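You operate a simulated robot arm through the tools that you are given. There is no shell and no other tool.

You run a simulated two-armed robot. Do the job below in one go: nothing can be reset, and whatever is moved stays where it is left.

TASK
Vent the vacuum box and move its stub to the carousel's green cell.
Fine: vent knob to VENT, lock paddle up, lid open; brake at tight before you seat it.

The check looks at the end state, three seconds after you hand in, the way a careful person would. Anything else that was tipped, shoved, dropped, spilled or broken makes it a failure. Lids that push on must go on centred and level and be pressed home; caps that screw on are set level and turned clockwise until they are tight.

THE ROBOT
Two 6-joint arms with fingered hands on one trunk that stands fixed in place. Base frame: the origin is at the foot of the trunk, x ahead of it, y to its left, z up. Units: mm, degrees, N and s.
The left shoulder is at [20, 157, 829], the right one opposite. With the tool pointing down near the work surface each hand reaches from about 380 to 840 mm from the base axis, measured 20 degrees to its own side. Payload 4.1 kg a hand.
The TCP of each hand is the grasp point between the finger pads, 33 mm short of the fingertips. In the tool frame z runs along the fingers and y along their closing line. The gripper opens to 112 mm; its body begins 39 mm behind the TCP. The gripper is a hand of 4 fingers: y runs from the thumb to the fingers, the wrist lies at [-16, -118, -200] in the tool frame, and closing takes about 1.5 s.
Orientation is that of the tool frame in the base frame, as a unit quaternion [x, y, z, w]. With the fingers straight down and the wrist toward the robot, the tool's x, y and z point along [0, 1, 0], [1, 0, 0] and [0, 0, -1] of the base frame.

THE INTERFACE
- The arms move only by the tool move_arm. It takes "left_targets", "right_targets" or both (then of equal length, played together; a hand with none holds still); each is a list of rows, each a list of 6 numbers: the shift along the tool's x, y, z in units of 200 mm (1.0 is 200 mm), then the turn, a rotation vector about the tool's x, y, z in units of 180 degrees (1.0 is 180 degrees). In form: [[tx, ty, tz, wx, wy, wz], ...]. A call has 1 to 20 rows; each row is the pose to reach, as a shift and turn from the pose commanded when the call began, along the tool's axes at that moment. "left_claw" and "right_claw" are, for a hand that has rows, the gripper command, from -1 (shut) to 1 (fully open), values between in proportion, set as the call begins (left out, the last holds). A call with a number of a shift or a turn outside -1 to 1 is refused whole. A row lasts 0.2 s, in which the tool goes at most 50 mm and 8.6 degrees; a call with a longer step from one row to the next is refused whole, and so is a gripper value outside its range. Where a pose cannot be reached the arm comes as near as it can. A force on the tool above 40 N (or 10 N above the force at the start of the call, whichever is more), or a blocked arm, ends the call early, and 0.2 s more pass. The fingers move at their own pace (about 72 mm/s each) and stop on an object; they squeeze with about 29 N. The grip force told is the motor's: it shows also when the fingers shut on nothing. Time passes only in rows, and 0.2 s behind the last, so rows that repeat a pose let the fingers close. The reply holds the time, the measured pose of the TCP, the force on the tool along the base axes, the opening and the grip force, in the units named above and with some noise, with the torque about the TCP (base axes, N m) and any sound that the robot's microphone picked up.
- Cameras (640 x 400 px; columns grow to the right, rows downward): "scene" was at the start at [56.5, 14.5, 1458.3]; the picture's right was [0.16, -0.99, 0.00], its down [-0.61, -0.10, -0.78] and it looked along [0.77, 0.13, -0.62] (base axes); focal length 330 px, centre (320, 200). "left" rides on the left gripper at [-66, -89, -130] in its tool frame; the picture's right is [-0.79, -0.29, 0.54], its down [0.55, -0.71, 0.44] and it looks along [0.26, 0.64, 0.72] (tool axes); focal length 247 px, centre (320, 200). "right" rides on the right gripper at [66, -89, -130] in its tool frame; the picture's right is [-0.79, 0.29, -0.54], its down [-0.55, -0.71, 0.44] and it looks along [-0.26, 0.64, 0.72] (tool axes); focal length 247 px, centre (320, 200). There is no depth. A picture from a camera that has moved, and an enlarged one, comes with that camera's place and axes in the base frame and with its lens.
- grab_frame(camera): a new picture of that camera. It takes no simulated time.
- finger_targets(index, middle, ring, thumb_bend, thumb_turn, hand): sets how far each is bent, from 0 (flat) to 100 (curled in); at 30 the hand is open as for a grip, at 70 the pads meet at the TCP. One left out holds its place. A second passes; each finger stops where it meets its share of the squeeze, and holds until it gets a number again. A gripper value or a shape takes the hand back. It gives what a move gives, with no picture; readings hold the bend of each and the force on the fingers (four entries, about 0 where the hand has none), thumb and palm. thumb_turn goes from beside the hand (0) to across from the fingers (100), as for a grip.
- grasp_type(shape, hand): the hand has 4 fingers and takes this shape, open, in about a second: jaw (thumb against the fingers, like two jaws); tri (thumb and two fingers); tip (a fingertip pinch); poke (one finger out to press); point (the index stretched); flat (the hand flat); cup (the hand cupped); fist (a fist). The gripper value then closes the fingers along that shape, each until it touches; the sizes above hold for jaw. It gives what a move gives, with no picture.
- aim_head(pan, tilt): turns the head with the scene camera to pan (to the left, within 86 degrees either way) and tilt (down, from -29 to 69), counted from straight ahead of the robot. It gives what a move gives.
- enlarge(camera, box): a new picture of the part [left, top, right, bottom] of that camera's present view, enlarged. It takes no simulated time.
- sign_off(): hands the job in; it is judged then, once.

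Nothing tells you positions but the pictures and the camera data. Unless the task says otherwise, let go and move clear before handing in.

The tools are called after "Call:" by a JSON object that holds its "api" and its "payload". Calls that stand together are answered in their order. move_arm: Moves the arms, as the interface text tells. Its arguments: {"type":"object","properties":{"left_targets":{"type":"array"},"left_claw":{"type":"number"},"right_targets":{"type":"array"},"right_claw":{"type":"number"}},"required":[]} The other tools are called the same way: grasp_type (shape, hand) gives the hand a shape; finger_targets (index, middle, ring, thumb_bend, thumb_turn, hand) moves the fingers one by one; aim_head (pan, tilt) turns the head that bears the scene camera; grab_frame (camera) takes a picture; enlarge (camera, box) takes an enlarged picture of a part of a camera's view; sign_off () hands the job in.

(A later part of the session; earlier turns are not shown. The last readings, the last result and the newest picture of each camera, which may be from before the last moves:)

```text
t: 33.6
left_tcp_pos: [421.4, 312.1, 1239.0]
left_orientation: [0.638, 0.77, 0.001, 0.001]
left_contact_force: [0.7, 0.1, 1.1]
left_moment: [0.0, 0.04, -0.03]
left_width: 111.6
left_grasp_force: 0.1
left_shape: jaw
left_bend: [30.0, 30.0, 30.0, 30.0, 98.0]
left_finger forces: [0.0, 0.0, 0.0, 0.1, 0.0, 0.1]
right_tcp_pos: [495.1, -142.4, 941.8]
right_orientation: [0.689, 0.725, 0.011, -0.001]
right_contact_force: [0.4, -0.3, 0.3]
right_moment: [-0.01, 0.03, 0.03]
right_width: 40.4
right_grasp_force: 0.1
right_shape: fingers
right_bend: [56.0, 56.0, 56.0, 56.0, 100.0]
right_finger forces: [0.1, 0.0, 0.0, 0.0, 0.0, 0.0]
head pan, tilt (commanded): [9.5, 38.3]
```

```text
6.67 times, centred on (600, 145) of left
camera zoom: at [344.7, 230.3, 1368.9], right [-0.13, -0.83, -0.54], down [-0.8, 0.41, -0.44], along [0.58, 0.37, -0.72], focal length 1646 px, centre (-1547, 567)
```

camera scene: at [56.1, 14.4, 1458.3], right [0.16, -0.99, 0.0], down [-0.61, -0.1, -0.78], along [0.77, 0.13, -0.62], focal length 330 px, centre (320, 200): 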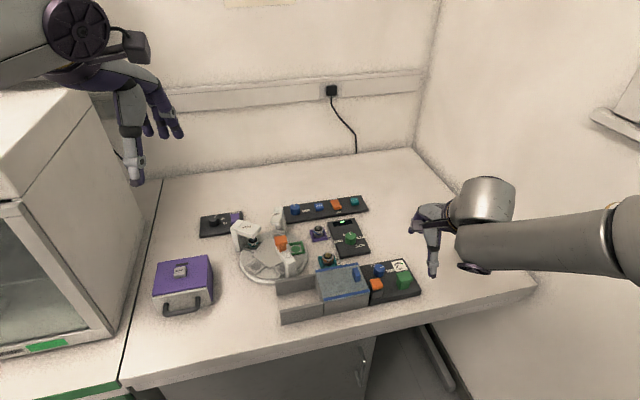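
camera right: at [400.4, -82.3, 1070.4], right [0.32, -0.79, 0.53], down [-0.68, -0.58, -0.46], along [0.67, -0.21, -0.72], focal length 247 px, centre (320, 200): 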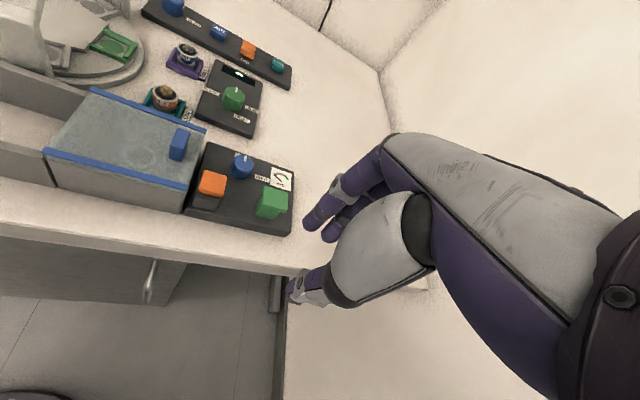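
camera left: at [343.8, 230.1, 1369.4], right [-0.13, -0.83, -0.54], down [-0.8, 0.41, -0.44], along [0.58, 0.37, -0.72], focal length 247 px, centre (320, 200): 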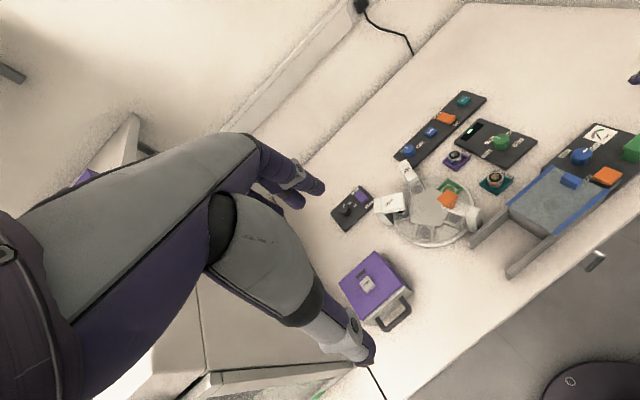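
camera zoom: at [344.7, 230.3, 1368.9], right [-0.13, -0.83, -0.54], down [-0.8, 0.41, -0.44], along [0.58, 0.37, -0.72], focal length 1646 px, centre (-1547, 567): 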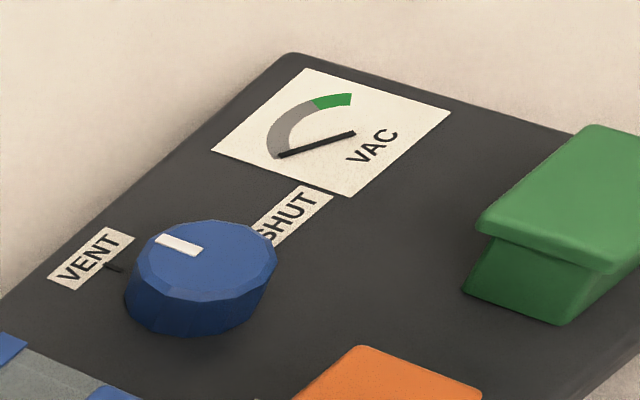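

The gauge needle has dropped to zero, so the box is vented, and the pointer sits at VENT within a few degrees. Now for the lock paddle: I'll study it up close to see how it moves.

Call:
{"api": "enlarge", "payload": {"camera": "scene", "box": [376, 273, 400, 301]}}

Call:
{"api": "enlarge", "payload": {"camera": "right", "box": [180, 140, 300, 240]}}

Call:
{"api": "enlarge", "payload": {"camera": "right", "box": [190, 165, 235, 215]}}

Call:
{"api": "enlarge", "payload": {"camera": "left", "box": [590, 160, 640, 200]}}

```text
14.29 times, centred on (388, 287) of scene
camera zoom: at [56.9, 14.8, 1458.3], right [0.16, -0.99, 0.0], down [-0.61, -0.1, -0.78], along [0.77, 0.13, -0.62], focal length 4710 px, centre (-651, -1043)
```

zoom: 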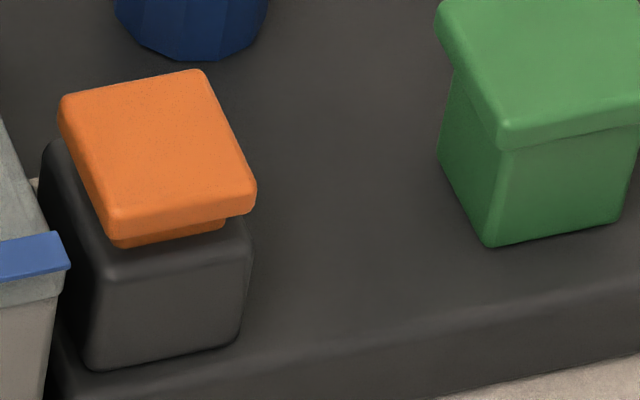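

```text
4.00 times, centred on (240, 190) of right
camera zoom: at [400.4, -82.3, 1070.4], right [0.32, -0.79, 0.53], down [-0.68, -0.58, -0.46], along [0.67, -0.21, -0.72], focal length 988 px, centre (640, 240)
```

zoom: 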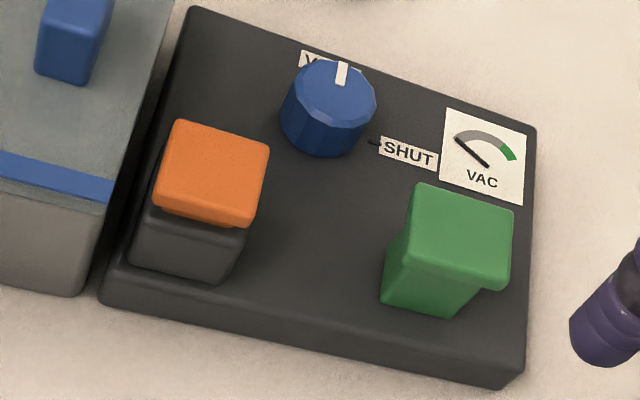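

```text
8.00 times, centred on (212, 190) of right
camera zoom: at [400.4, -82.3, 1070.4], right [0.32, -0.79, 0.53], down [-0.68, -0.58, -0.46], along [0.67, -0.21, -0.72], focal length 1976 px, centre (1180, 280)
```

zoom: 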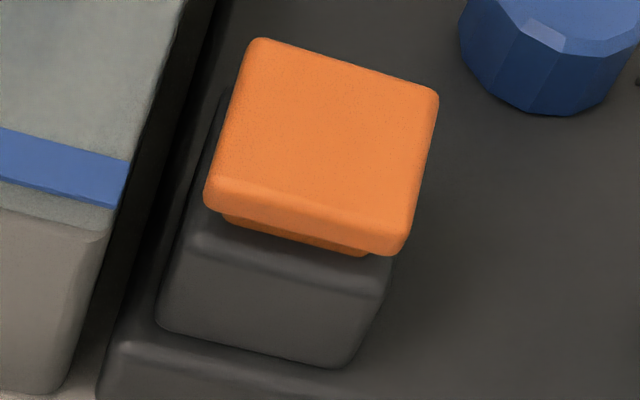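

```text
10.00 times, centred on (615, 180) of left
camera zoom: at [344.7, 230.3, 1368.9], right [-0.13, -0.83, -0.54], down [-0.8, 0.41, -0.44], along [0.58, 0.37, -0.72], focal length 2470 px, centre (-2630, 400)
```

zoom: 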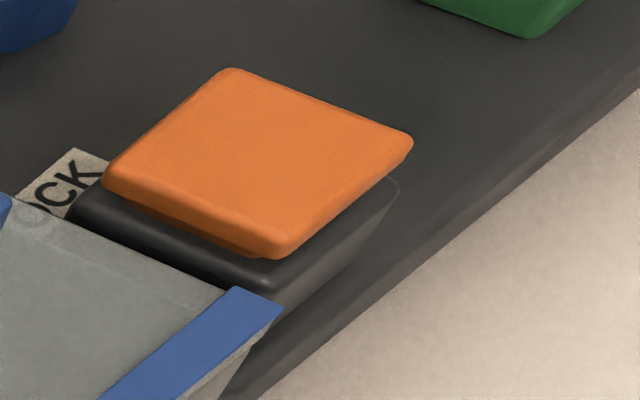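

The orange lock is a T-shaped pull cap on a stem in a black housing, so "up" means pulling it upward. I'll pinch its near and far sides with just the thumb and middle finger, since the box is tight against its left side, and move above it with index and ring curled away.

Call:
{"api": "finger_targets", "payload": {"hand": "right", "index": 100, "middle": 50, "ring": 100, "thumb_bend": 50, "thumb_turn": 100}}

Call:
{"api": "move_arm", "payload": {"right_targets": [[0.1, 0.07, 0.02, 0.001, -0.001, -0.022], [0.2, 0.14, 0.05, 0.002, -0.002, -0.044], [0.3, 0.21, 0.1, 0.003, -0.003, -0.066], [0.41, 0.28, 0.17, 0.004, -0.004, -0.088], [0.516, 0.336, 0.24, 0.0046, -0.0053, -0.111], [0.516, 0.336, 0.259, 0.0046, -0.0053, -0.111]]}}

Call:
{"api": "grab_frame", "payload": {"camera": "right"}}

Call:
{"api": "enlarge", "payload": {"camera": "scene", "box": [340, 210, 440, 310]}}

Call:
{"api": "enlarge", "payload": {"camera": "left", "box": [530, 80, 640, 200]}}

```text
t: 34.6
left_tcp_pos: [422.2, 310.6, 1240.5]
left_orientation: [0.638, 0.77, 0.0, 0.0]
left_contact_force: [0.1, 0.5, 0.6]
left_moment: [-0.04, 0.01, -0.01]
left_width: 111.8
left_grasp_force: 0.1
left_shape: jaw
left_bend: [30.0, 30.0, 30.0, 30.0, 98.0]
left_finger forces: [0.0, 0.0, 0.0, 0.1, 0.1, 0.1]
right_tcp_pos: [494.9, -142.1, 941.5]
right_orientation: [0.689, 0.725, 0.012, -0.001]
right_contact_force: [0.2, -0.2, 0.3]
right_moment: [0.01, -0.01, 0.01]
right_width: 44.0
right_grasp_force: 0.0
right_shape: fingers
right_bend: [100.0, 50.0, 100.0, 50.0, 100.0]
right_finger forces: [0.0, 0.1, 0.0, 0.0, 0.0, 0.1]
head pan, tilt (commanded): [9.5, 38.3]
```

```text
t: 36.0
left_tcp_pos: [421.0, 313.0, 1239.3]
left_orientation: [0.638, 0.77, 0.0, 0.001]
left_contact_force: [-0.2, -0.1, 0.3]
left_moment: [0.01, -0.03, 0.02]
left_width: 111.5
left_grasp_force: 0.1
left_shape: jaw
left_bend: [30.0, 30.0, 30.0, 30.0, 98.0]
left_finger forces: [0.0, 0.1, 0.0, 0.0, 0.0, 0.0]
right_tcp_pos: [559.4, -34.9, 891.7]
right_orientation: [0.553, 0.833, 0.001, 0.003]
right_contact_force: [-1.2, -0.3, -0.5]
right_moment: [0.0, 0.0, 0.03]
right_width: 43.7
right_grasp_force: 0.1
right_shape: fingers
right_bend: [100.0, 50.0, 100.0, 50.0, 100.0]
right_finger forces: [0.0, 0.0, 0.0, 0.0, 0.0, 0.0]
head pan, tilt (commanded): [9.5, 38.3]
```

```text
taken
camera right: at [449.5, -8.8, 1021.0], right [0.57, -0.62, 0.54], down [-0.44, -0.79, -0.44], along [0.7, 0.01, -0.72], focal length 247 px, centre (320, 200)
```

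right: 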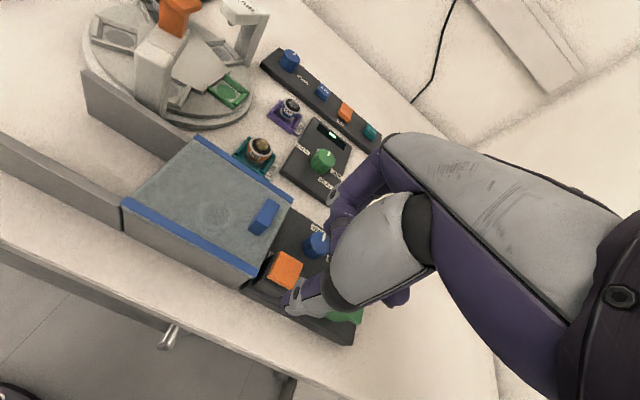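

```text
4.00 times, centred on (390, 260) of scene
camera zoom: at [56.3, 14.4, 1458.3], right [0.16, -0.99, 0.0], down [-0.61, -0.1, -0.78], along [0.77, 0.13, -0.62], focal length 1319 px, centre (40, -40)
```

zoom: 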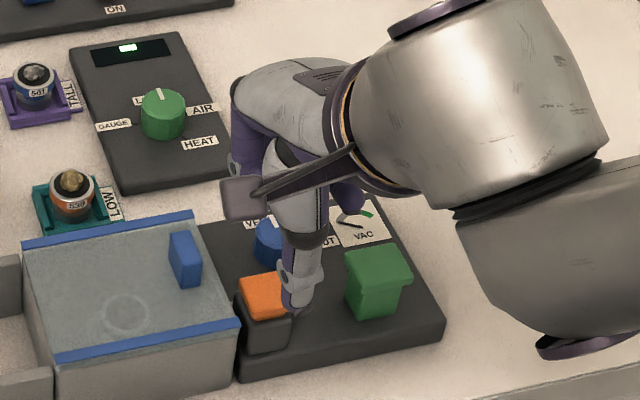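

```text
3.33 times, centred on (585, 140) of left
camera zoom: at [344.2, 229.9, 1369.1], right [-0.13, -0.83, -0.54], down [-0.8, 0.41, -0.44], along [0.58, 0.37, -0.72], focal length 823 px, centre (-563, 400)
```

zoom: 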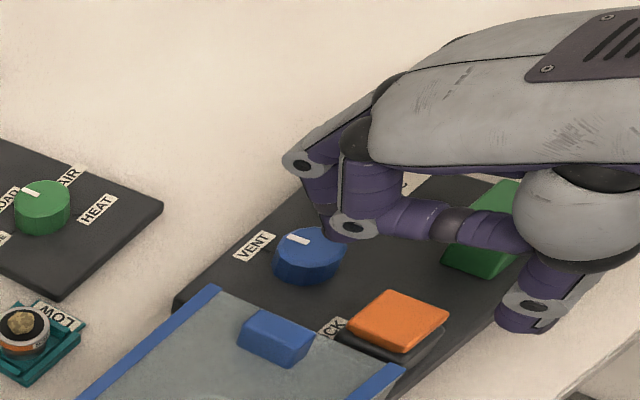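

The thumb and middle finger straddle the cap, and the curled index stays clear of the handle. I'll go down in two steps while watching forces.

Call:
{"api": "move_arm", "payload": {"right_targets": [[-0.005, -0.015, 0.07, 0, 0, 0], [-0.005, -0.015, 0.14, 0, 0, 0], [-0.005, -0.015, 0.2, 0, 0, 0], [-0.005, -0.015, 0.2, 0, 0, 0]]}}

Call:
{"api": "enlarge", "payload": {"camera": "right", "box": [220, 200, 380, 360]}}

Call:
{"api": "enlarge", "payload": {"camera": "scene", "box": [350, 240, 420, 310]}}

Call:
{"api": "enlarge", "payload": {"camera": "left", "box": [550, 110, 640, 200]}}

```text
t: 37.0
left_tcp_pos: [419.9, 311.3, 1239.9]
left_orientation: [0.638, 0.77, 0.0, 0.0]
left_contact_force: [0.5, -0.2, -0.1]
left_moment: [-0.01, 0.0, -0.02]
left_width: 111.7
left_grasp_force: 0.2
left_shape: jaw
left_bend: [30.0, 30.0, 30.0, 30.0, 98.0]
left_finger forces: [0.0, 0.0, 0.0, 0.0, 0.0, 0.1]
right_tcp_pos: [556.1, -36.3, 850.2]
right_orientation: [0.552, 0.834, 0.0, 0.003]
right_contact_force: [0.8, 0.2, -0.8]
right_moment: [-0.01, -0.01, 0.01]
right_width: 44.1
right_grasp_force: 0.1
right_shape: fingers
right_bend: [100.0, 50.0, 100.0, 50.0, 100.0]
right_finger forces: [0.0, 0.0, 0.0, 0.1, 0.0, 0.0]
head pan, tilt (commanded): [9.5, 38.3]
```

```text
2.50 times, centred on (300, 280) of right
camera zoom: at [448.8, -10.5, 980.1], right [0.57, -0.62, 0.54], down [-0.44, -0.79, -0.44], along [0.7, 0.01, -0.72], focal length 617 px, centre (370, 0)
```

zoom: 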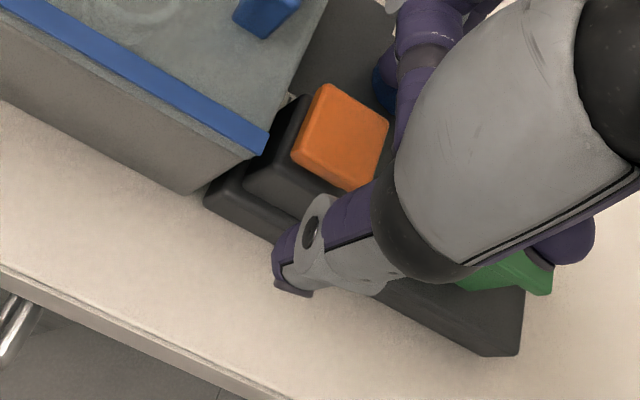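

```text
5.71 times, centred on (385, 275) of scene
camera zoom: at [56.4, 14.5, 1458.3], right [0.16, -0.99, 0.0], down [-0.61, -0.1, -0.78], along [0.77, 0.13, -0.62], focal length 1884 px, centre (-51, -229)
```

zoom: 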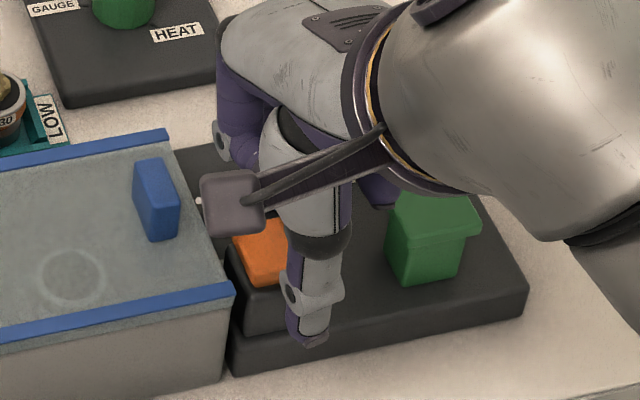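

```text
4.44 times, centred on (595, 155) of left
camera zoom: at [344.3, 229.9, 1369.1], right [-0.13, -0.83, -0.54], down [-0.8, 0.41, -0.44], along [0.58, 0.37, -0.72], focal length 1098 px, centre (-902, 400)
```

zoom: 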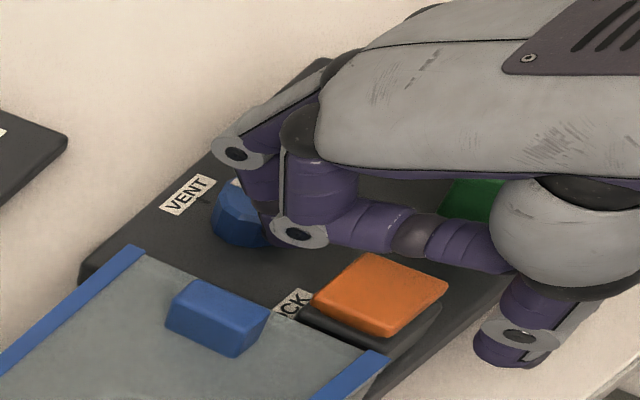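

The TCP is centred directly over the cap. I'll go down the last 8 mm and pinch.

Call:
{"api": "move_arm", "payload": {"right_targets": [[0, 0, 0.02, 0, 0, 0], [0, 0, 0.045, 0, 0, 0], [0, 0, 0.045, 0, 0, 0]]}}

Call:
{"api": "finger_targets", "payload": {"hand": "right", "middle": 85, "thumb_bend": 85}}

Call:
{"api": "enlarge", "payload": {"camera": "right", "box": [220, 200, 380, 360]}}

Call:
{"api": "enlarge", "payload": {"camera": "left", "box": [550, 110, 640, 200]}}

```text
t: 37.8
left_tcp_pos: [421.3, 312.1, 1240.2]
left_orientation: [0.639, 0.769, 0.001, 0.001]
left_contact_force: [0.3, -0.7, -0.6]
left_moment: [0.01, -0.02, -0.01]
left_width: 111.5
left_grasp_force: 0.0
left_shape: jaw
left_bend: [30.0, 30.0, 30.0, 30.0, 98.0]
left_finger forces: [0.1, 0.0, 0.0, 0.0, 0.1, 0.0]
right_tcp_pos: [557.5, -37.2, 841.9]
right_orientation: [0.554, 0.833, 0.0, 0.002]
right_contact_force: [0.6, -0.5, -0.6]
right_moment: [0.0, 0.04, -0.03]
right_width: 43.9
right_grasp_force: 0.1
right_shape: fingers
right_bend: [100.0, 50.0, 100.0, 50.0, 100.0]
right_finger forces: [0.0, 0.0, 0.0, 0.1, 0.1, 0.0]
head pan, tilt (commanded): [9.5, 38.3]
```

```text
t: 38.8
left_tcp_pos: [420.1, 311.7, 1240.1]
left_orientation: [0.638, 0.77, 0.0, 0.001]
left_contact_force: [0.0, -0.8, 0.8]
left_moment: [0.03, 0.0, -0.02]
left_width: 111.7
left_grasp_force: 0.1
left_shape: jaw
left_bend: [30.0, 30.0, 30.0, 30.0, 98.0]
left_finger forces: [0.0, 0.0, 0.0, 0.2, 0.1, 0.0]
right_tcp_pos: [556.9, -37.5, 841.2]
right_orientation: [0.554, 0.833, 0.001, 0.002]
right_contact_force: [-7.8, -7.5, 1.9]
right_moment: [-0.18, 0.02, 0.15]
right_width: 39.8
right_grasp_force: 15.1
right_shape: fingers
right_bend: [100.0, 61.0, 100.0, 71.0, 100.0]
right_finger forces: [0.0, 9.8, 0.1, 0.0, 21.1, 0.0]
head pan, tilt (commanded): [9.5, 38.3]
```

```text
2.50 times, centred on (300, 280) of right
camera zoom: at [448.8, -11.1, 971.0], right [0.57, -0.62, 0.54], down [-0.44, -0.79, -0.44], along [0.7, 0.01, -0.72], focal length 617 px, centre (370, 0)
```

zoom: 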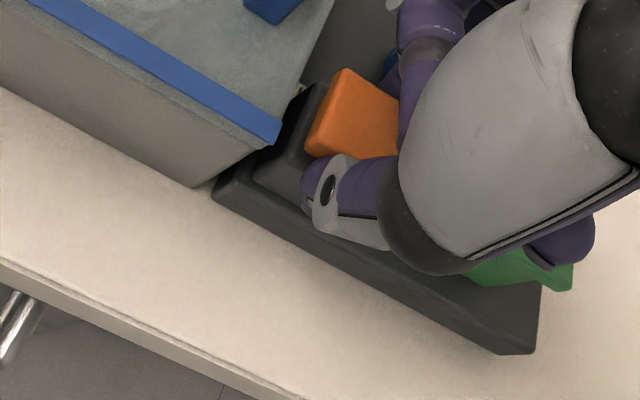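

```text
4.44 times, centred on (595, 155) of left
camera zoom: at [344.1, 229.6, 1369.2], right [-0.13, -0.83, -0.54], down [-0.8, 0.41, -0.44], along [0.58, 0.37, -0.72], focal length 1098 px, centre (-902, 400)
```

zoom: 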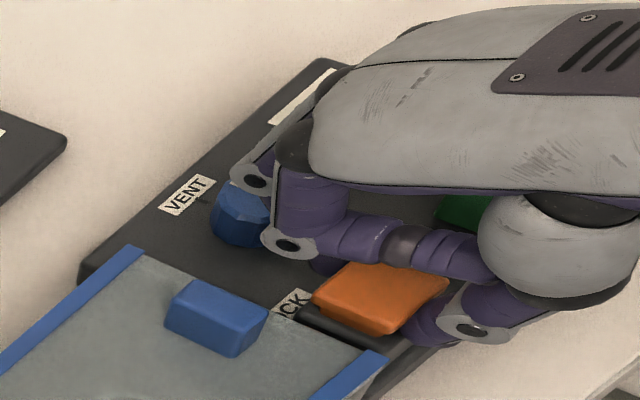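

The cap is gripped (thumb 21 N, middle 10 N). I'll pull up slowly and see whether it follows.

Call:
{"api": "move_arm", "payload": {"right_targets": [[0, 0, -0.02, 0, 0, 0], [0, 0, -0.04, 0, 0, 0], [0, 0, -0.06, 0, 0, 0], [0, 0, -0.08, 0, 0, 0]]}}

Call:
{"api": "enlarge", "payload": {"camera": "right", "box": [220, 200, 380, 360]}}

Call:
{"api": "enlarge", "payload": {"camera": "left", "box": [550, 110, 640, 200]}}

Call:
{"api": "enlarge", "payload": {"camera": "scene", "box": [350, 240, 420, 310]}}

```text
t: 39.8
left_tcp_pos: [420.6, 311.3, 1240.1]
left_orientation: [0.638, 0.77, 0.0, 0.0]
left_contact_force: [0.6, 0.4, -0.4]
left_moment: [0.03, 0.01, 0.01]
left_width: 111.8
left_grasp_force: 0.1
left_shape: jaw
left_bend: [30.0, 30.0, 30.0, 30.0, 98.0]
left_finger forces: [0.1, 0.1, 0.0, 0.0, 0.0, 0.0]
right_tcp_pos: [557.1, -37.2, 855.4]
right_orientation: [0.553, 0.833, -0.001, 0.001]
right_contact_force: [-9.6, -9.8, -15.9]
right_moment: [-0.15, 0.32, 0.06]
right_width: 39.5
right_grasp_force: 15.2
right_shape: fingers
right_bend: [100.0, 62.0, 100.0, 72.0, 100.0]
right_finger forces: [0.0, 11.3, 0.1, 0.0, 19.0, 0.1]
head pan, tilt (commanded): [9.5, 38.3]
```

```text
2.50 times, centred on (300, 280) of right
camera zoom: at [448.2, -11.0, 985.6], right [0.57, -0.62, 0.54], down [-0.44, -0.79, -0.43], along [0.69, 0.01, -0.72], focal length 617 px, centre (370, 0)
```

zoom: 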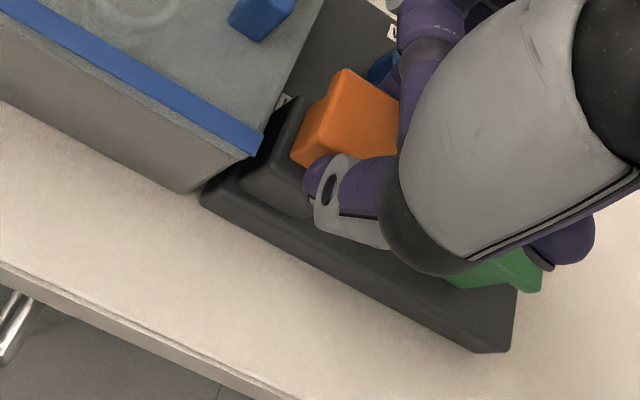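

```text
4.44 times, centred on (595, 155) of left
camera zoom: at [344.5, 229.6, 1369.1], right [-0.13, -0.83, -0.54], down [-0.8, 0.41, -0.44], along [0.58, 0.37, -0.72], focal length 1098 px, centre (-902, 400)
```

zoom: 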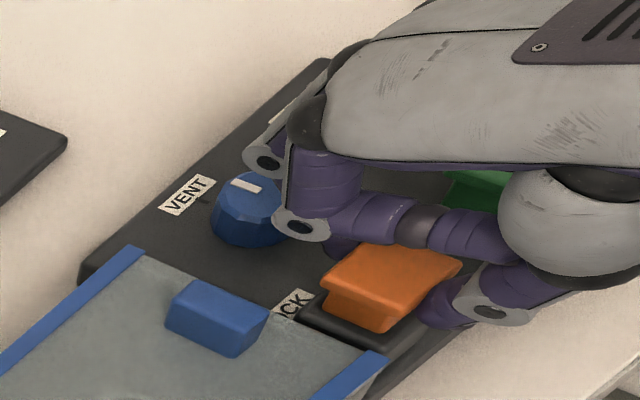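

```text
5.71 times, centred on (385, 275) of scene
camera zoom: at [56.6, 14.1, 1458.3], right [0.16, -0.99, 0.0], down [-0.61, -0.1, -0.78], along [0.77, 0.13, -0.62], focal length 1884 px, centre (-51, -229)
```

zoom: 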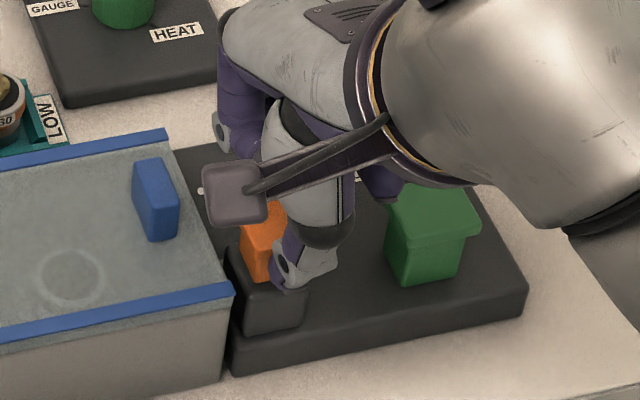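

The lock is rising with the hand and its stem is now exposed. I'll keep pulling gently until it reaches its stop.

Call:
{"api": "move_arm", "payload": {"right_targets": [[0, 0, -0.015, 0, 0, 0], [0, 0, -0.03, 0, 0, 0], [0, 0, -0.045, 0, 0, 0], [0, 0, -0.06, 0, 0, 0]]}}

Call:
{"api": "enlarge", "payload": {"camera": "left", "box": [550, 110, 640, 200]}}

Call:
{"api": "enlarge", "payload": {"camera": "right", "box": [220, 200, 380, 360]}}

```text
t: 40.8
left_tcp_pos: [422.4, 311.6, 1239.3]
left_orientation: [0.637, 0.771, 0.0, 0.0]
left_contact_force: [-0.2, 0.6, -0.6]
left_moment: [0.01, 0.01, 0.0]
left_width: 111.9
left_grasp_force: 0.0
left_shape: jaw
left_bend: [30.0, 30.0, 30.0, 30.0, 98.0]
left_finger forces: [0.0, 0.0, 0.0, 0.1, 0.0, 0.0]
right_tcp_pos: [560.0, -37.4, 870.7]
right_orientation: [0.554, 0.833, 0.003, 0.005]
right_contact_force: [0.6, -0.1, 0.4]
right_moment: [-0.01, 0.0, -0.01]
right_width: 37.9
right_grasp_force: 0.1
right_shape: fingers
right_bend: [100.0, 74.0, 100.0, 83.0, 100.0]
right_finger forces: [0.0, 0.0, 0.1, 0.0, 0.0, 0.0]
head pan, tilt (commanded): [9.5, 38.3]
```

```text
4.44 times, centred on (595, 155) of left
camera zoom: at [344.3, 230.1, 1369.1], right [-0.13, -0.83, -0.54], down [-0.8, 0.41, -0.44], along [0.58, 0.37, -0.72], focal length 1098 px, centre (-902, 400)
```

zoom: 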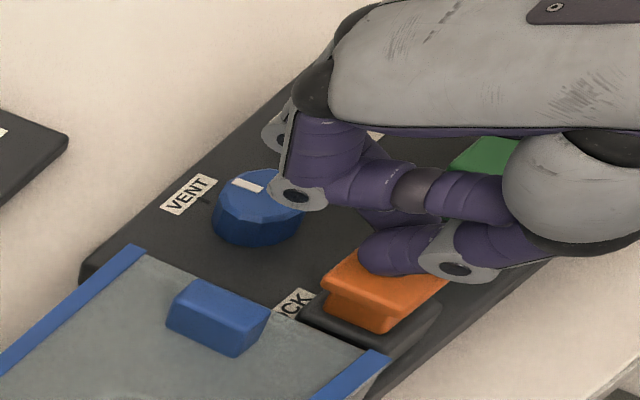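

```text
2.50 times, centred on (300, 280) of right
camera zoom: at [449.9, -10.3, 999.9], right [0.57, -0.62, 0.54], down [-0.44, -0.79, -0.44], along [0.7, 0.01, -0.71], focal length 617 px, centre (370, 0)
```

zoom: 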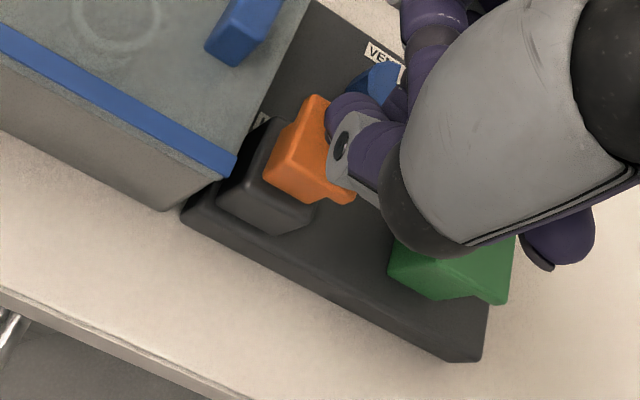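

The fingers slid off and the cap stayed up, probably at its stop. I'll lift clear and inspect it.

Call:
{"api": "move_arm", "payload": {"right_targets": [[0, 0, -0.08, 0, 0, 0], [0, 0, -0.2, 0, 0, 0], [-0.1, -0.15, -0.3, 0, 0, 0], [-0.25, -0.3, -0.4, 0, 0, 0], [-0.4, -0.4, -0.4, 0, 0, 0]]}}

Call:
{"api": "enlarge", "payload": {"camera": "scene", "box": [360, 255, 420, 305]}}

Call:
{"api": "enlarge", "payload": {"camera": "left", "box": [560, 110, 640, 200]}}

Call:
{"api": "enlarge", "payload": {"camera": "right", "box": [180, 100, 300, 240]}}

```text
t: 42.0
left_tcp_pos: [421.9, 312.3, 1239.3]
left_orientation: [0.637, 0.771, -0.001, 0.0]
left_contact_force: [-0.2, 0.7, -0.3]
left_moment: [0.01, 0.01, -0.01]
left_width: 111.7
left_grasp_force: 0.1
left_shape: jaw
left_bend: [30.0, 30.0, 30.0, 30.0, 98.0]
left_finger forces: [0.0, 0.0, 0.0, 0.0, 0.1, 0.0]
right_tcp_pos: [514.7, -142.0, 946.6]
right_orientation: [0.552, 0.834, 0.001, 0.002]
right_contact_force: [0.4, 0.0, -0.4]
right_moment: [-0.05, 0.0, -0.02]
right_width: 37.6
right_grasp_force: 0.1
right_shape: fingers
right_bend: [100.0, 74.0, 100.0, 83.0, 100.0]
right_finger forces: [0.1, 0.0, 0.0, 0.0, 0.0, 0.1]
head pan, tilt (commanded): [9.5, 38.3]
```

```text
8.00 times, centred on (390, 280) of scene
camera zoom: at [56.7, 14.8, 1458.3], right [0.16, -0.99, 0.0], down [-0.61, -0.1, -0.78], along [0.77, 0.13, -0.62], focal length 2637 px, centre (-240, -440)
```

zoom: 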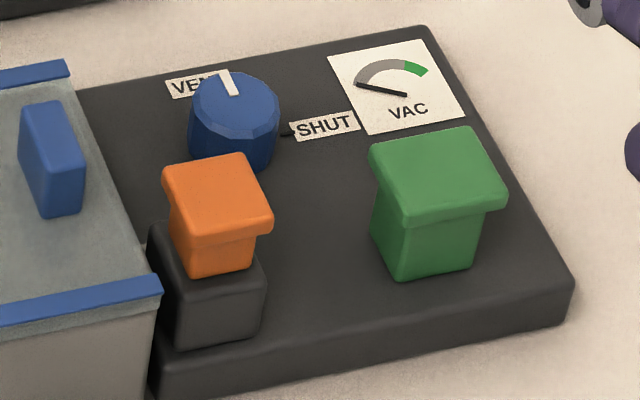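

```text
4.44 times, centred on (600, 155) of left
camera zoom: at [344.6, 230.2, 1368.9], right [-0.13, -0.83, -0.54], down [-0.8, 0.41, -0.44], along [0.58, 0.37, -0.72], focal length 1098 px, centre (-924, 400)
```

zoom: 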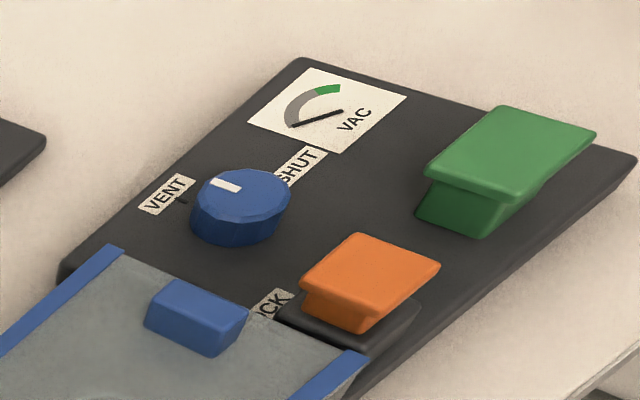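

```text
2.86 times, centred on (240, 170) of right
camera zoom: at [406.5, -115.0, 1076.8], right [0.57, -0.62, 0.54], down [-0.44, -0.79, -0.44], along [0.7, 0.01, -0.72], focal length 706 px, centre (549, 286)
```

zoom: 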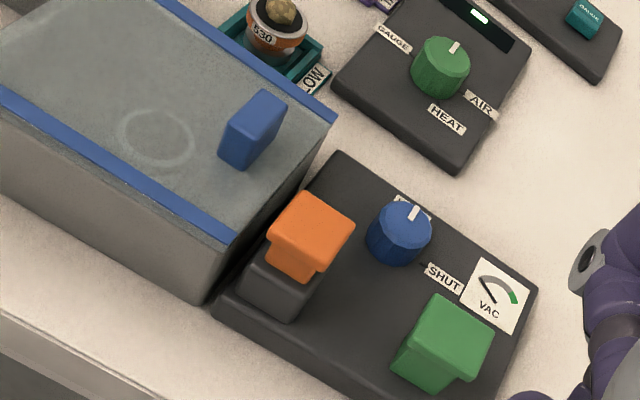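

The lock now stands up like its green neighbour and stays there. The lid's blue handle is near [563, 13] with its top at about z=843 and the lid at about 822. I'll pinch that handle end to end and slide the lid to the left, so first I'll hover above it.

Call:
{"api": "finger_targets", "payload": {"hand": "right", "index": 100, "middle": 50, "ring": 100, "thumb_bend": 50, "thumb_turn": 100}}

Call:
{"api": "move_arm", "payload": {"right_targets": [[0.124, 0.105, 0.0, 0, 0, 0], [0.248, 0.21, 0.0, 0, 0, 0], [0.372, 0.315, 0.03, 0, 0, 0], [0.496, 0.42, 0.1, 0, 0, 0], [0.619, 0.525, 0.2, 0, 0, 0], [0.619, 0.525, 0.233, 0, 0, 0]]}}

Call:
{"api": "grab_frame", "payload": {"camera": "right"}}

Call:
{"api": "enlarge", "payload": {"camera": "scene", "box": [320, 220, 420, 320]}}

Call:
{"api": "enlarge", "payload": {"camera": "left", "box": [500, 100, 640, 240]}}

```text
t: 43.0
left_tcp_pos: [421.4, 313.4, 1239.4]
left_orientation: [0.638, 0.77, 0.0, 0.001]
left_contact_force: [0.6, -0.4, -0.4]
left_moment: [-0.01, 0.01, -0.01]
left_width: 111.7
left_grasp_force: 0.0
left_shape: jaw
left_bend: [30.0, 30.0, 30.0, 30.0, 98.0]
left_finger forces: [0.0, 0.0, 0.0, 0.1, 0.0, 0.1]
right_tcp_pos: [515.1, -141.4, 948.7]
right_orientation: [0.553, 0.833, 0.0, 0.003]
right_contact_force: [-0.1, -0.9, 0.2]
right_moment: [0.01, 0.0, 0.01]
right_width: 44.4
right_grasp_force: 0.1
right_shape: fingers
right_bend: [100.0, 50.0, 100.0, 50.0, 100.0]
right_finger forces: [0.0, 0.0, 0.0, 0.0, 0.0, 0.0]
head pan, tilt (commanded): [9.5, 38.3]
```

```text
t: 44.4
left_tcp_pos: [421.0, 312.6, 1240.2]
left_orientation: [0.638, 0.77, 0.0, -0.001]
left_contact_force: [-0.3, -0.1, 0.3]
left_moment: [0.0, -0.02, -0.02]
left_width: 111.7
left_grasp_force: 0.0
left_shape: jaw
left_bend: [30.0, 30.0, 30.0, 30.0, 98.0]
left_finger forces: [0.0, 0.1, 0.1, 0.0, 0.1, 0.0]
right_tcp_pos: [562.9, 13.7, 901.6]
right_orientation: [0.553, 0.833, 0.0, 0.002]
right_contact_force: [-0.4, -0.6, 0.0]
right_moment: [0.0, 0.02, -0.02]
right_width: 44.6
right_grasp_force: 0.1
right_shape: fingers
right_bend: [100.0, 50.0, 100.0, 50.0, 100.0]
right_finger forces: [0.0, 0.0, 0.0, 0.0, 0.1, 0.0]
head pan, tilt (commanded): [9.5, 38.3]
```

```text
taken
camera right: at [454.8, 40.1, 1031.5], right [0.57, -0.62, 0.54], down [-0.44, -0.79, -0.44], along [0.7, 0.01, -0.72], focal length 247 px, centre (320, 200)
```

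right: 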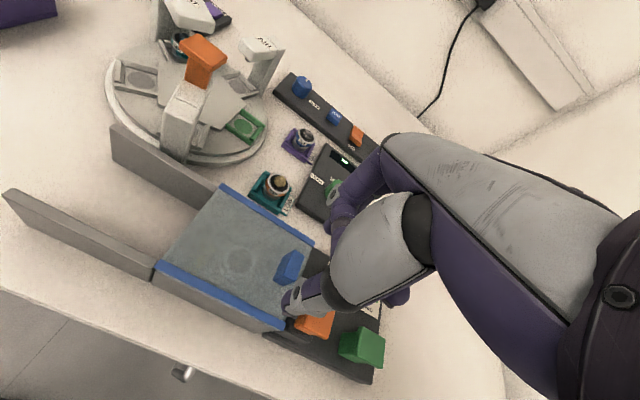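

```text
4.00 times, centred on (370, 270) of scene
camera zoom: at [56.3, 14.4, 1458.3], right [0.16, -0.99, 0.0], down [-0.61, -0.1, -0.78], along [0.77, 0.13, -0.62], focal length 1319 px, centre (120, -80)
```

zoom: 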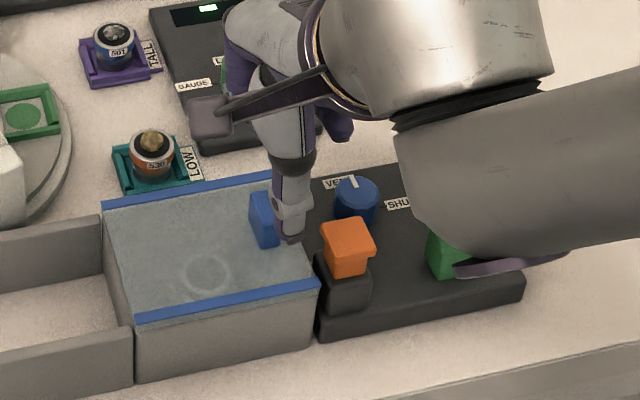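

```text
2.86 times, centred on (570, 170) of left
camera zoom: at [344.3, 229.8, 1369.1], right [-0.13, -0.83, -0.54], down [-0.8, 0.41, -0.44], along [0.58, 0.37, -0.72], focal length 706 px, centre (-394, 286)
```

zoom: 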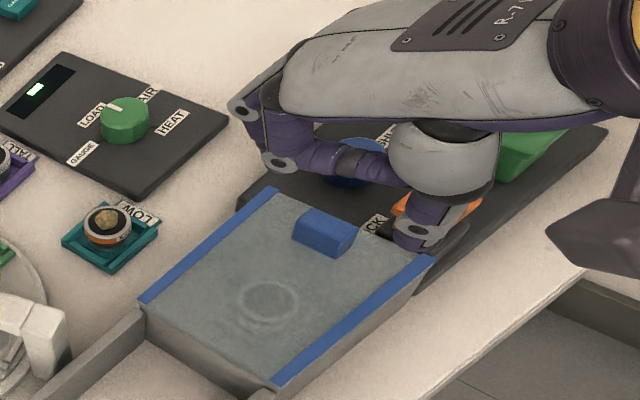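

The TCP lines up with the handle in both wrist views. I'll go down to just above lid level and pinch it.

Call:
{"api": "move_arm", "payload": {"right_targets": [[0, 0, 0.07, 0, 0, 0], [0, 0, 0.14, 0, 0, 0], [0, 0, 0.19, 0, 0, 0], [0, 0, 0.19, 0, 0, 0]]}}

Call:
{"api": "enlarge", "payload": {"camera": "right", "box": [220, 200, 380, 360]}}

Call:
{"api": "enlarge", "payload": {"camera": "left", "box": [540, 110, 640, 210]}}

Call:
{"api": "enlarge", "payload": {"camera": "scene", "box": [340, 230, 410, 300]}}

```text
t: 45.4
left_tcp_pos: [419.4, 311.9, 1239.6]
left_orientation: [0.638, 0.77, -0.001, 0.0]
left_contact_force: [0.5, 0.6, 0.5]
left_moment: [-0.02, -0.01, 0.03]
left_width: 111.5
left_grasp_force: 0.1
left_shape: jaw
left_bend: [30.0, 30.0, 30.0, 30.0, 98.0]
left_finger forces: [0.0, 0.0, 0.1, 0.0, 0.0, 0.1]
right_tcp_pos: [564.0, 12.6, 864.2]
right_orientation: [0.554, 0.833, 0.001, 0.002]
right_contact_force: [-0.4, 0.3, -0.2]
right_moment: [-0.04, 0.01, -0.02]
right_width: 44.7
right_grasp_force: 0.0
right_shape: fingers
right_bend: [100.0, 50.0, 100.0, 50.0, 100.0]
right_finger forces: [0.1, 0.0, 0.0, 0.1, 0.0, 0.0]
head pan, tilt (commanded): [9.5, 38.3]
```

```text
2.50 times, centred on (300, 280) of right
camera zoom: at [454.4, 39.2, 993.3], right [0.57, -0.62, 0.54], down [-0.44, -0.79, -0.44], along [0.7, 0.01, -0.72], focal length 617 px, centre (370, 0)
```

zoom: 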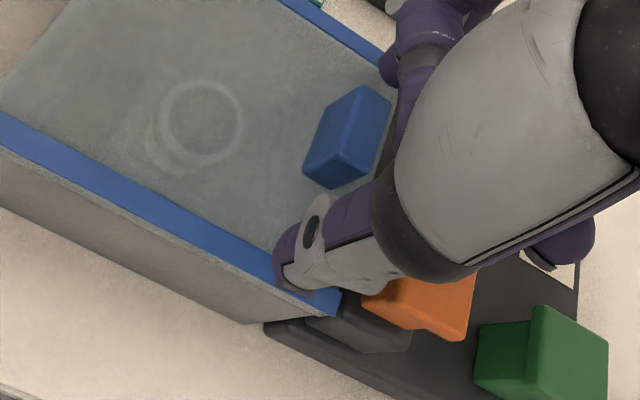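

```text
4.00 times, centred on (590, 160) of left
camera zoom: at [344.3, 229.9, 1369.1], right [-0.13, -0.83, -0.54], down [-0.8, 0.41, -0.44], along [0.58, 0.37, -0.72], focal length 988 px, centre (-760, 360)
```

zoom: 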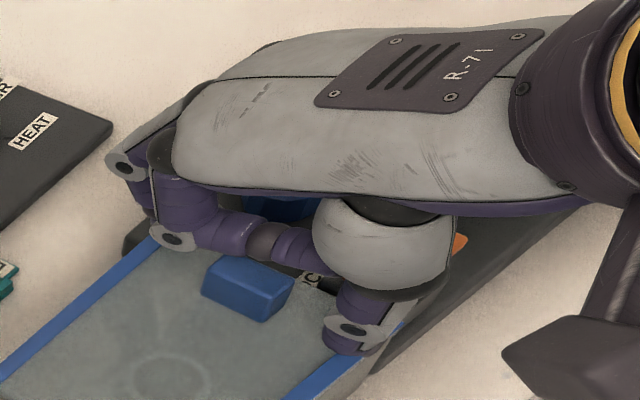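

```text
5.71 times, centred on (375, 265) of scene
camera zoom: at [56.4, 14.5, 1458.3], right [0.16, -0.99, 0.0], down [-0.61, -0.1, -0.78], along [0.77, 0.13, -0.62], focal length 1884 px, centre (6, -171)
```

zoom: 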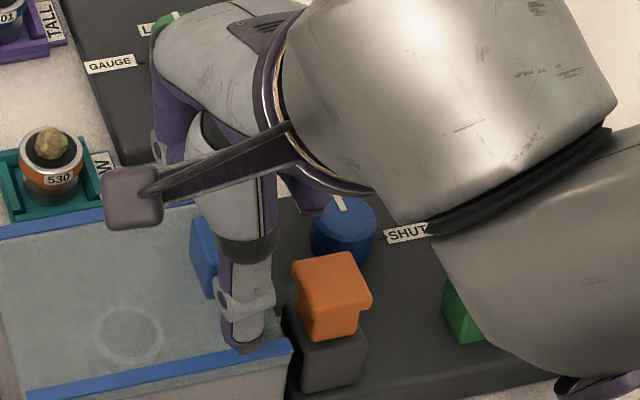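

Call:
{"api": "move_arm", "payload": {"right_targets": [[0, 0, 0.02, 0, 0, 0], [0, 0, 0.02, 0, 0, 0]]}}

Call:
{"api": "finger_targets", "payload": {"hand": "right", "middle": 85, "thumb_bend": 85}}

Call:
{"api": "enlarge", "payload": {"camera": "right", "box": [220, 200, 380, 360]}}

Call:
{"api": "enlarge", "payload": {"camera": "left", "box": [540, 110, 640, 210]}}

```text
t: 46.0
left_tcp_pos: [420.4, 311.9, 1238.6]
left_orientation: [0.638, 0.77, 0.001, 0.0]
left_contact_force: [-0.1, 0.5, 0.3]
left_moment: [0.0, 0.01, -0.01]
left_width: 111.7
left_grasp_force: 0.0
left_shape: jaw
left_bend: [30.0, 30.0, 30.0, 30.0, 98.0]
left_finger forces: [0.0, 0.0, 0.1, 0.1, 0.0, 0.0]
right_tcp_pos: [563.8, 12.2, 860.4]
right_orientation: [0.553, 0.833, 0.001, 0.002]
right_contact_force: [0.6, 0.1, 0.4]
right_moment: [-0.03, -0.02, -0.01]
right_width: 44.7
right_grasp_force: 0.1
right_shape: fingers
right_bend: [100.0, 50.0, 100.0, 50.0, 100.0]
right_finger forces: [0.0, 0.0, 0.1, 0.0, 0.0, 0.0]
head pan, tilt (commanded): [9.5, 38.3]
```

```text
t: 47.0
left_tcp_pos: [420.9, 310.8, 1240.6]
left_orientation: [0.638, 0.77, 0.0, 0.001]
left_contact_force: [0.3, -0.4, 0.0]
left_moment: [0.05, 0.02, -0.01]
left_width: 111.7
left_grasp_force: 0.1
left_shape: jaw
left_bend: [30.0, 30.0, 30.0, 30.0, 98.0]
left_finger forces: [0.0, 0.0, 0.0, 0.1, 0.1, 0.0]
right_tcp_pos: [562.2, 12.4, 858.2]
right_orientation: [0.552, 0.834, 0.0, 0.002]
right_contact_force: [-18.6, -8.8, -6.1]
right_moment: [-0.18, 0.38, 0.06]
right_width: 40.4
right_grasp_force: 10.2
right_shape: fingers
right_bend: [100.0, 85.0, 100.0, 72.0, 100.0]
right_finger forces: [0.0, 0.0, 0.0, 0.0, 20.7, 0.1]
head pan, tilt (commanded): [9.5, 38.3]
```

```text
2.50 times, centred on (300, 280) of right
camera zoom: at [453.8, 39.0, 988.7], right [0.57, -0.62, 0.54], down [-0.44, -0.79, -0.43], along [0.69, 0.01, -0.72], focal length 617 px, centre (370, 0)
```

zoom: 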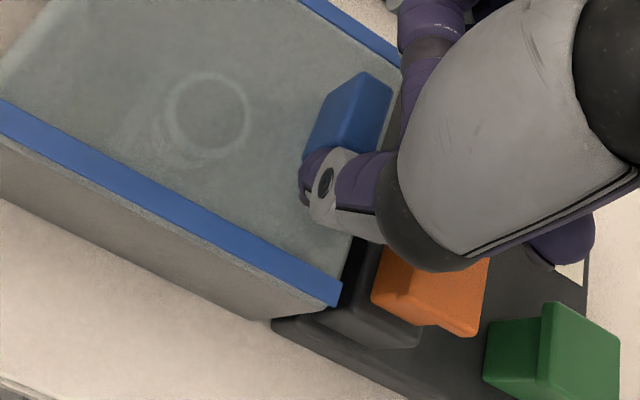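

```text
4.00 times, centred on (590, 160) of left
camera zoom: at [344.0, 229.6, 1369.2], right [-0.13, -0.83, -0.54], down [-0.8, 0.41, -0.44], along [0.58, 0.37, -0.72], focal length 988 px, centre (-760, 360)
```

zoom: 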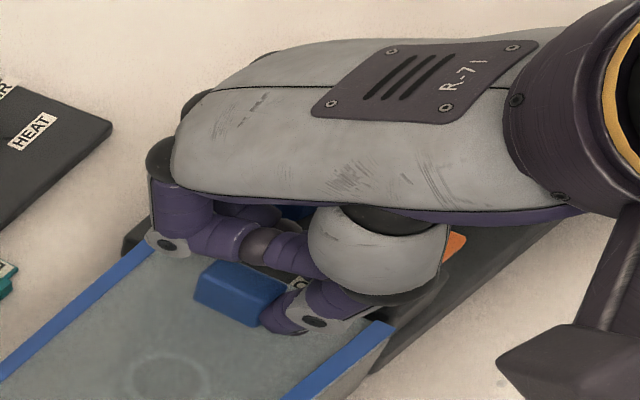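

The middle finger missed: the thumb actually opposes the gap between index and middle, and the handle is narrow. I'll release, lift, and push the handle's right face with the index finger alone instead.

Call:
{"api": "finger_targets", "payload": {"hand": "right", "middle": 50, "thumb_bend": 50}}

Call:
{"api": "move_arm", "payload": {"right_targets": [[0, 0, -0.06, 0, 0, 0], [0, 0, -0.14, 0, 0, 0], [-0.07, 0, -0.2, 0, 0, 0], [-0.15, 0, -0.2, 0, 0, 0]]}}

Call:
{"api": "finger_targets", "payload": {"hand": "right", "index": 68, "middle": 100, "ring": 100, "thumb_bend": 30}}

Call:
{"api": "grab_frame", "payload": {"camera": "right"}}

Call:
{"api": "enlarge", "payload": {"camera": "left", "box": [520, 80, 640, 220]}}

Call:
{"api": "enlarge", "payload": {"camera": "scene", "box": [330, 220, 420, 310]}}

```text
t: 48.0
left_tcp_pos: [420.1, 311.5, 1240.0]
left_orientation: [0.638, 0.77, 0.001, 0.0]
left_contact_force: [-0.4, -0.2, 0.6]
left_moment: [0.0, 0.02, 0.0]
left_width: 111.9
left_grasp_force: 0.0
left_shape: jaw
left_bend: [30.0, 30.0, 30.0, 30.0, 98.0]
left_finger forces: [0.0, 0.1, 0.0, 0.0, 0.0, 0.0]
right_tcp_pos: [563.5, 13.6, 860.1]
right_orientation: [0.553, 0.833, 0.001, 0.002]
right_contact_force: [0.4, 0.8, 0.0]
right_moment: [0.0, -0.03, 0.01]
right_width: 44.5
right_grasp_force: 0.0
right_shape: fingers
right_bend: [100.0, 50.0, 100.0, 50.0, 100.0]
right_finger forces: [0.0, 0.0, 0.1, 0.0, 0.1, 0.0]
head pan, tilt (commanded): [9.5, 38.3]
```

```text
t: 49.0
left_tcp_pos: [422.0, 312.8, 1239.9]
left_orientation: [0.638, 0.77, -0.001, 0.0]
left_contact_force: [-0.3, -0.1, -0.6]
left_moment: [-0.01, -0.01, -0.02]
left_width: 111.8
left_grasp_force: 0.0
left_shape: jaw
left_bend: [30.0, 30.0, 30.0, 30.0, 98.0]
left_finger forces: [0.0, 0.1, 0.0, 0.0, 0.1, 0.0]
right_tcp_pos: [575.4, -14.4, 901.4]
right_orientation: [0.553, 0.833, 0.0, 0.002]
right_contact_force: [-0.2, -0.3, 0.3]
right_moment: [-0.01, -0.02, 0.01]
right_width: 44.5
right_grasp_force: 0.1
right_shape: fingers
right_bend: [100.0, 50.0, 100.0, 50.0, 100.0]
right_finger forces: [0.0, 0.0, 0.0, 0.1, 0.0, 0.0]
head pan, tilt (commanded): [9.5, 38.3]
```

```text
t: 50.0
left_tcp_pos: [421.4, 311.9, 1239.5]
left_orientation: [0.638, 0.77, -0.001, 0.0]
left_contact_force: [0.7, 0.3, 0.1]
left_moment: [0.03, 0.02, 0.0]
left_width: 111.8
left_grasp_force: 0.1
left_shape: jaw
left_bend: [30.0, 30.0, 30.0, 30.0, 98.0]
left_finger forces: [0.1, 0.0, 0.0, 0.0, 0.0, 0.0]
right_tcp_pos: [576.1, -14.1, 900.3]
right_orientation: [0.553, 0.833, 0.0, 0.003]
right_contact_force: [0.3, 0.4, 0.4]
right_moment: [0.01, -0.01, -0.01]
right_width: 59.7
right_grasp_force: 0.1
right_shape: fingers
right_bend: [68.0, 100.0, 100.0, 30.0, 98.0]
right_finger forces: [0.0, 0.1, 0.0, 0.0, 0.0, 0.1]
head pan, tilt (commanded): [9.5, 38.3]
```

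```text
taken
camera right: at [467.0, 12.2, 1029.9], right [0.57, -0.62, 0.54], down [-0.44, -0.79, -0.44], along [0.7, 0.01, -0.72], focal length 247 px, centre (320, 200)
```

right: 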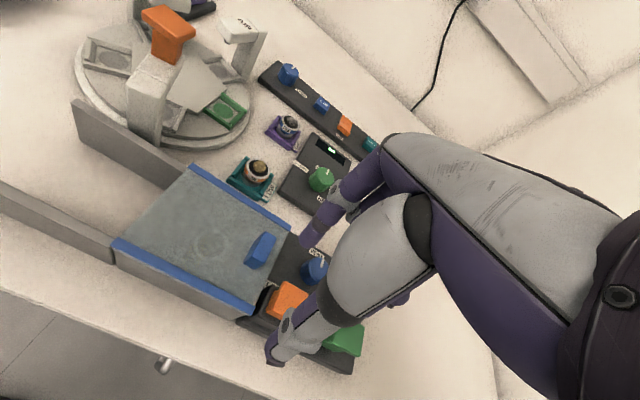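

```text
2.86 times, centred on (580, 150) of left
camera zoom: at [344.4, 229.9, 1369.1], right [-0.13, -0.83, -0.54], down [-0.8, 0.41, -0.44], along [0.58, 0.37, -0.72], focal length 706 px, centre (-423, 343)
```

zoom: 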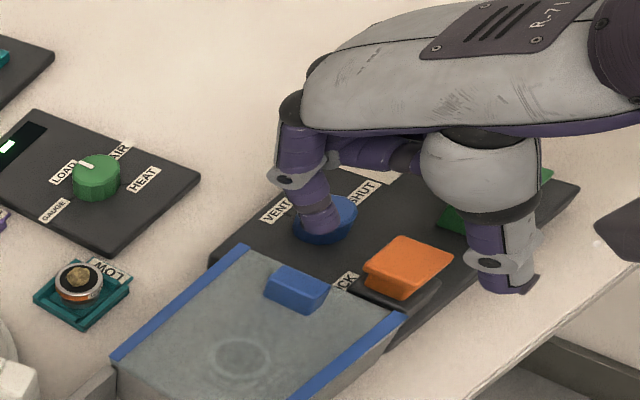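

```text
4.44 times, centred on (375, 265) of scene
camera zoom: at [56.5, 14.5, 1458.3], right [0.16, -0.99, 0.0], down [-0.61, -0.1, -0.78], along [0.77, 0.13, -0.62], focal length 1465 px, centre (76, -89)
```

zoom: 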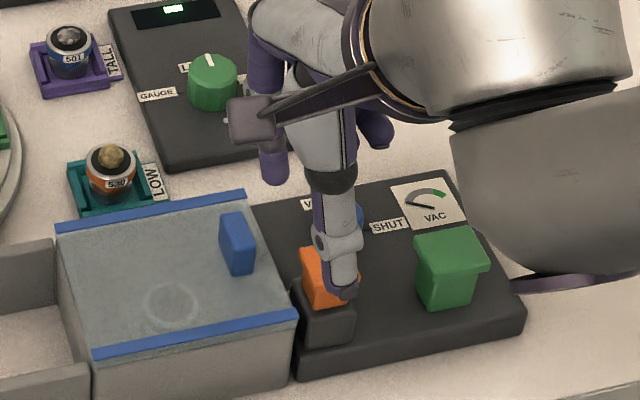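

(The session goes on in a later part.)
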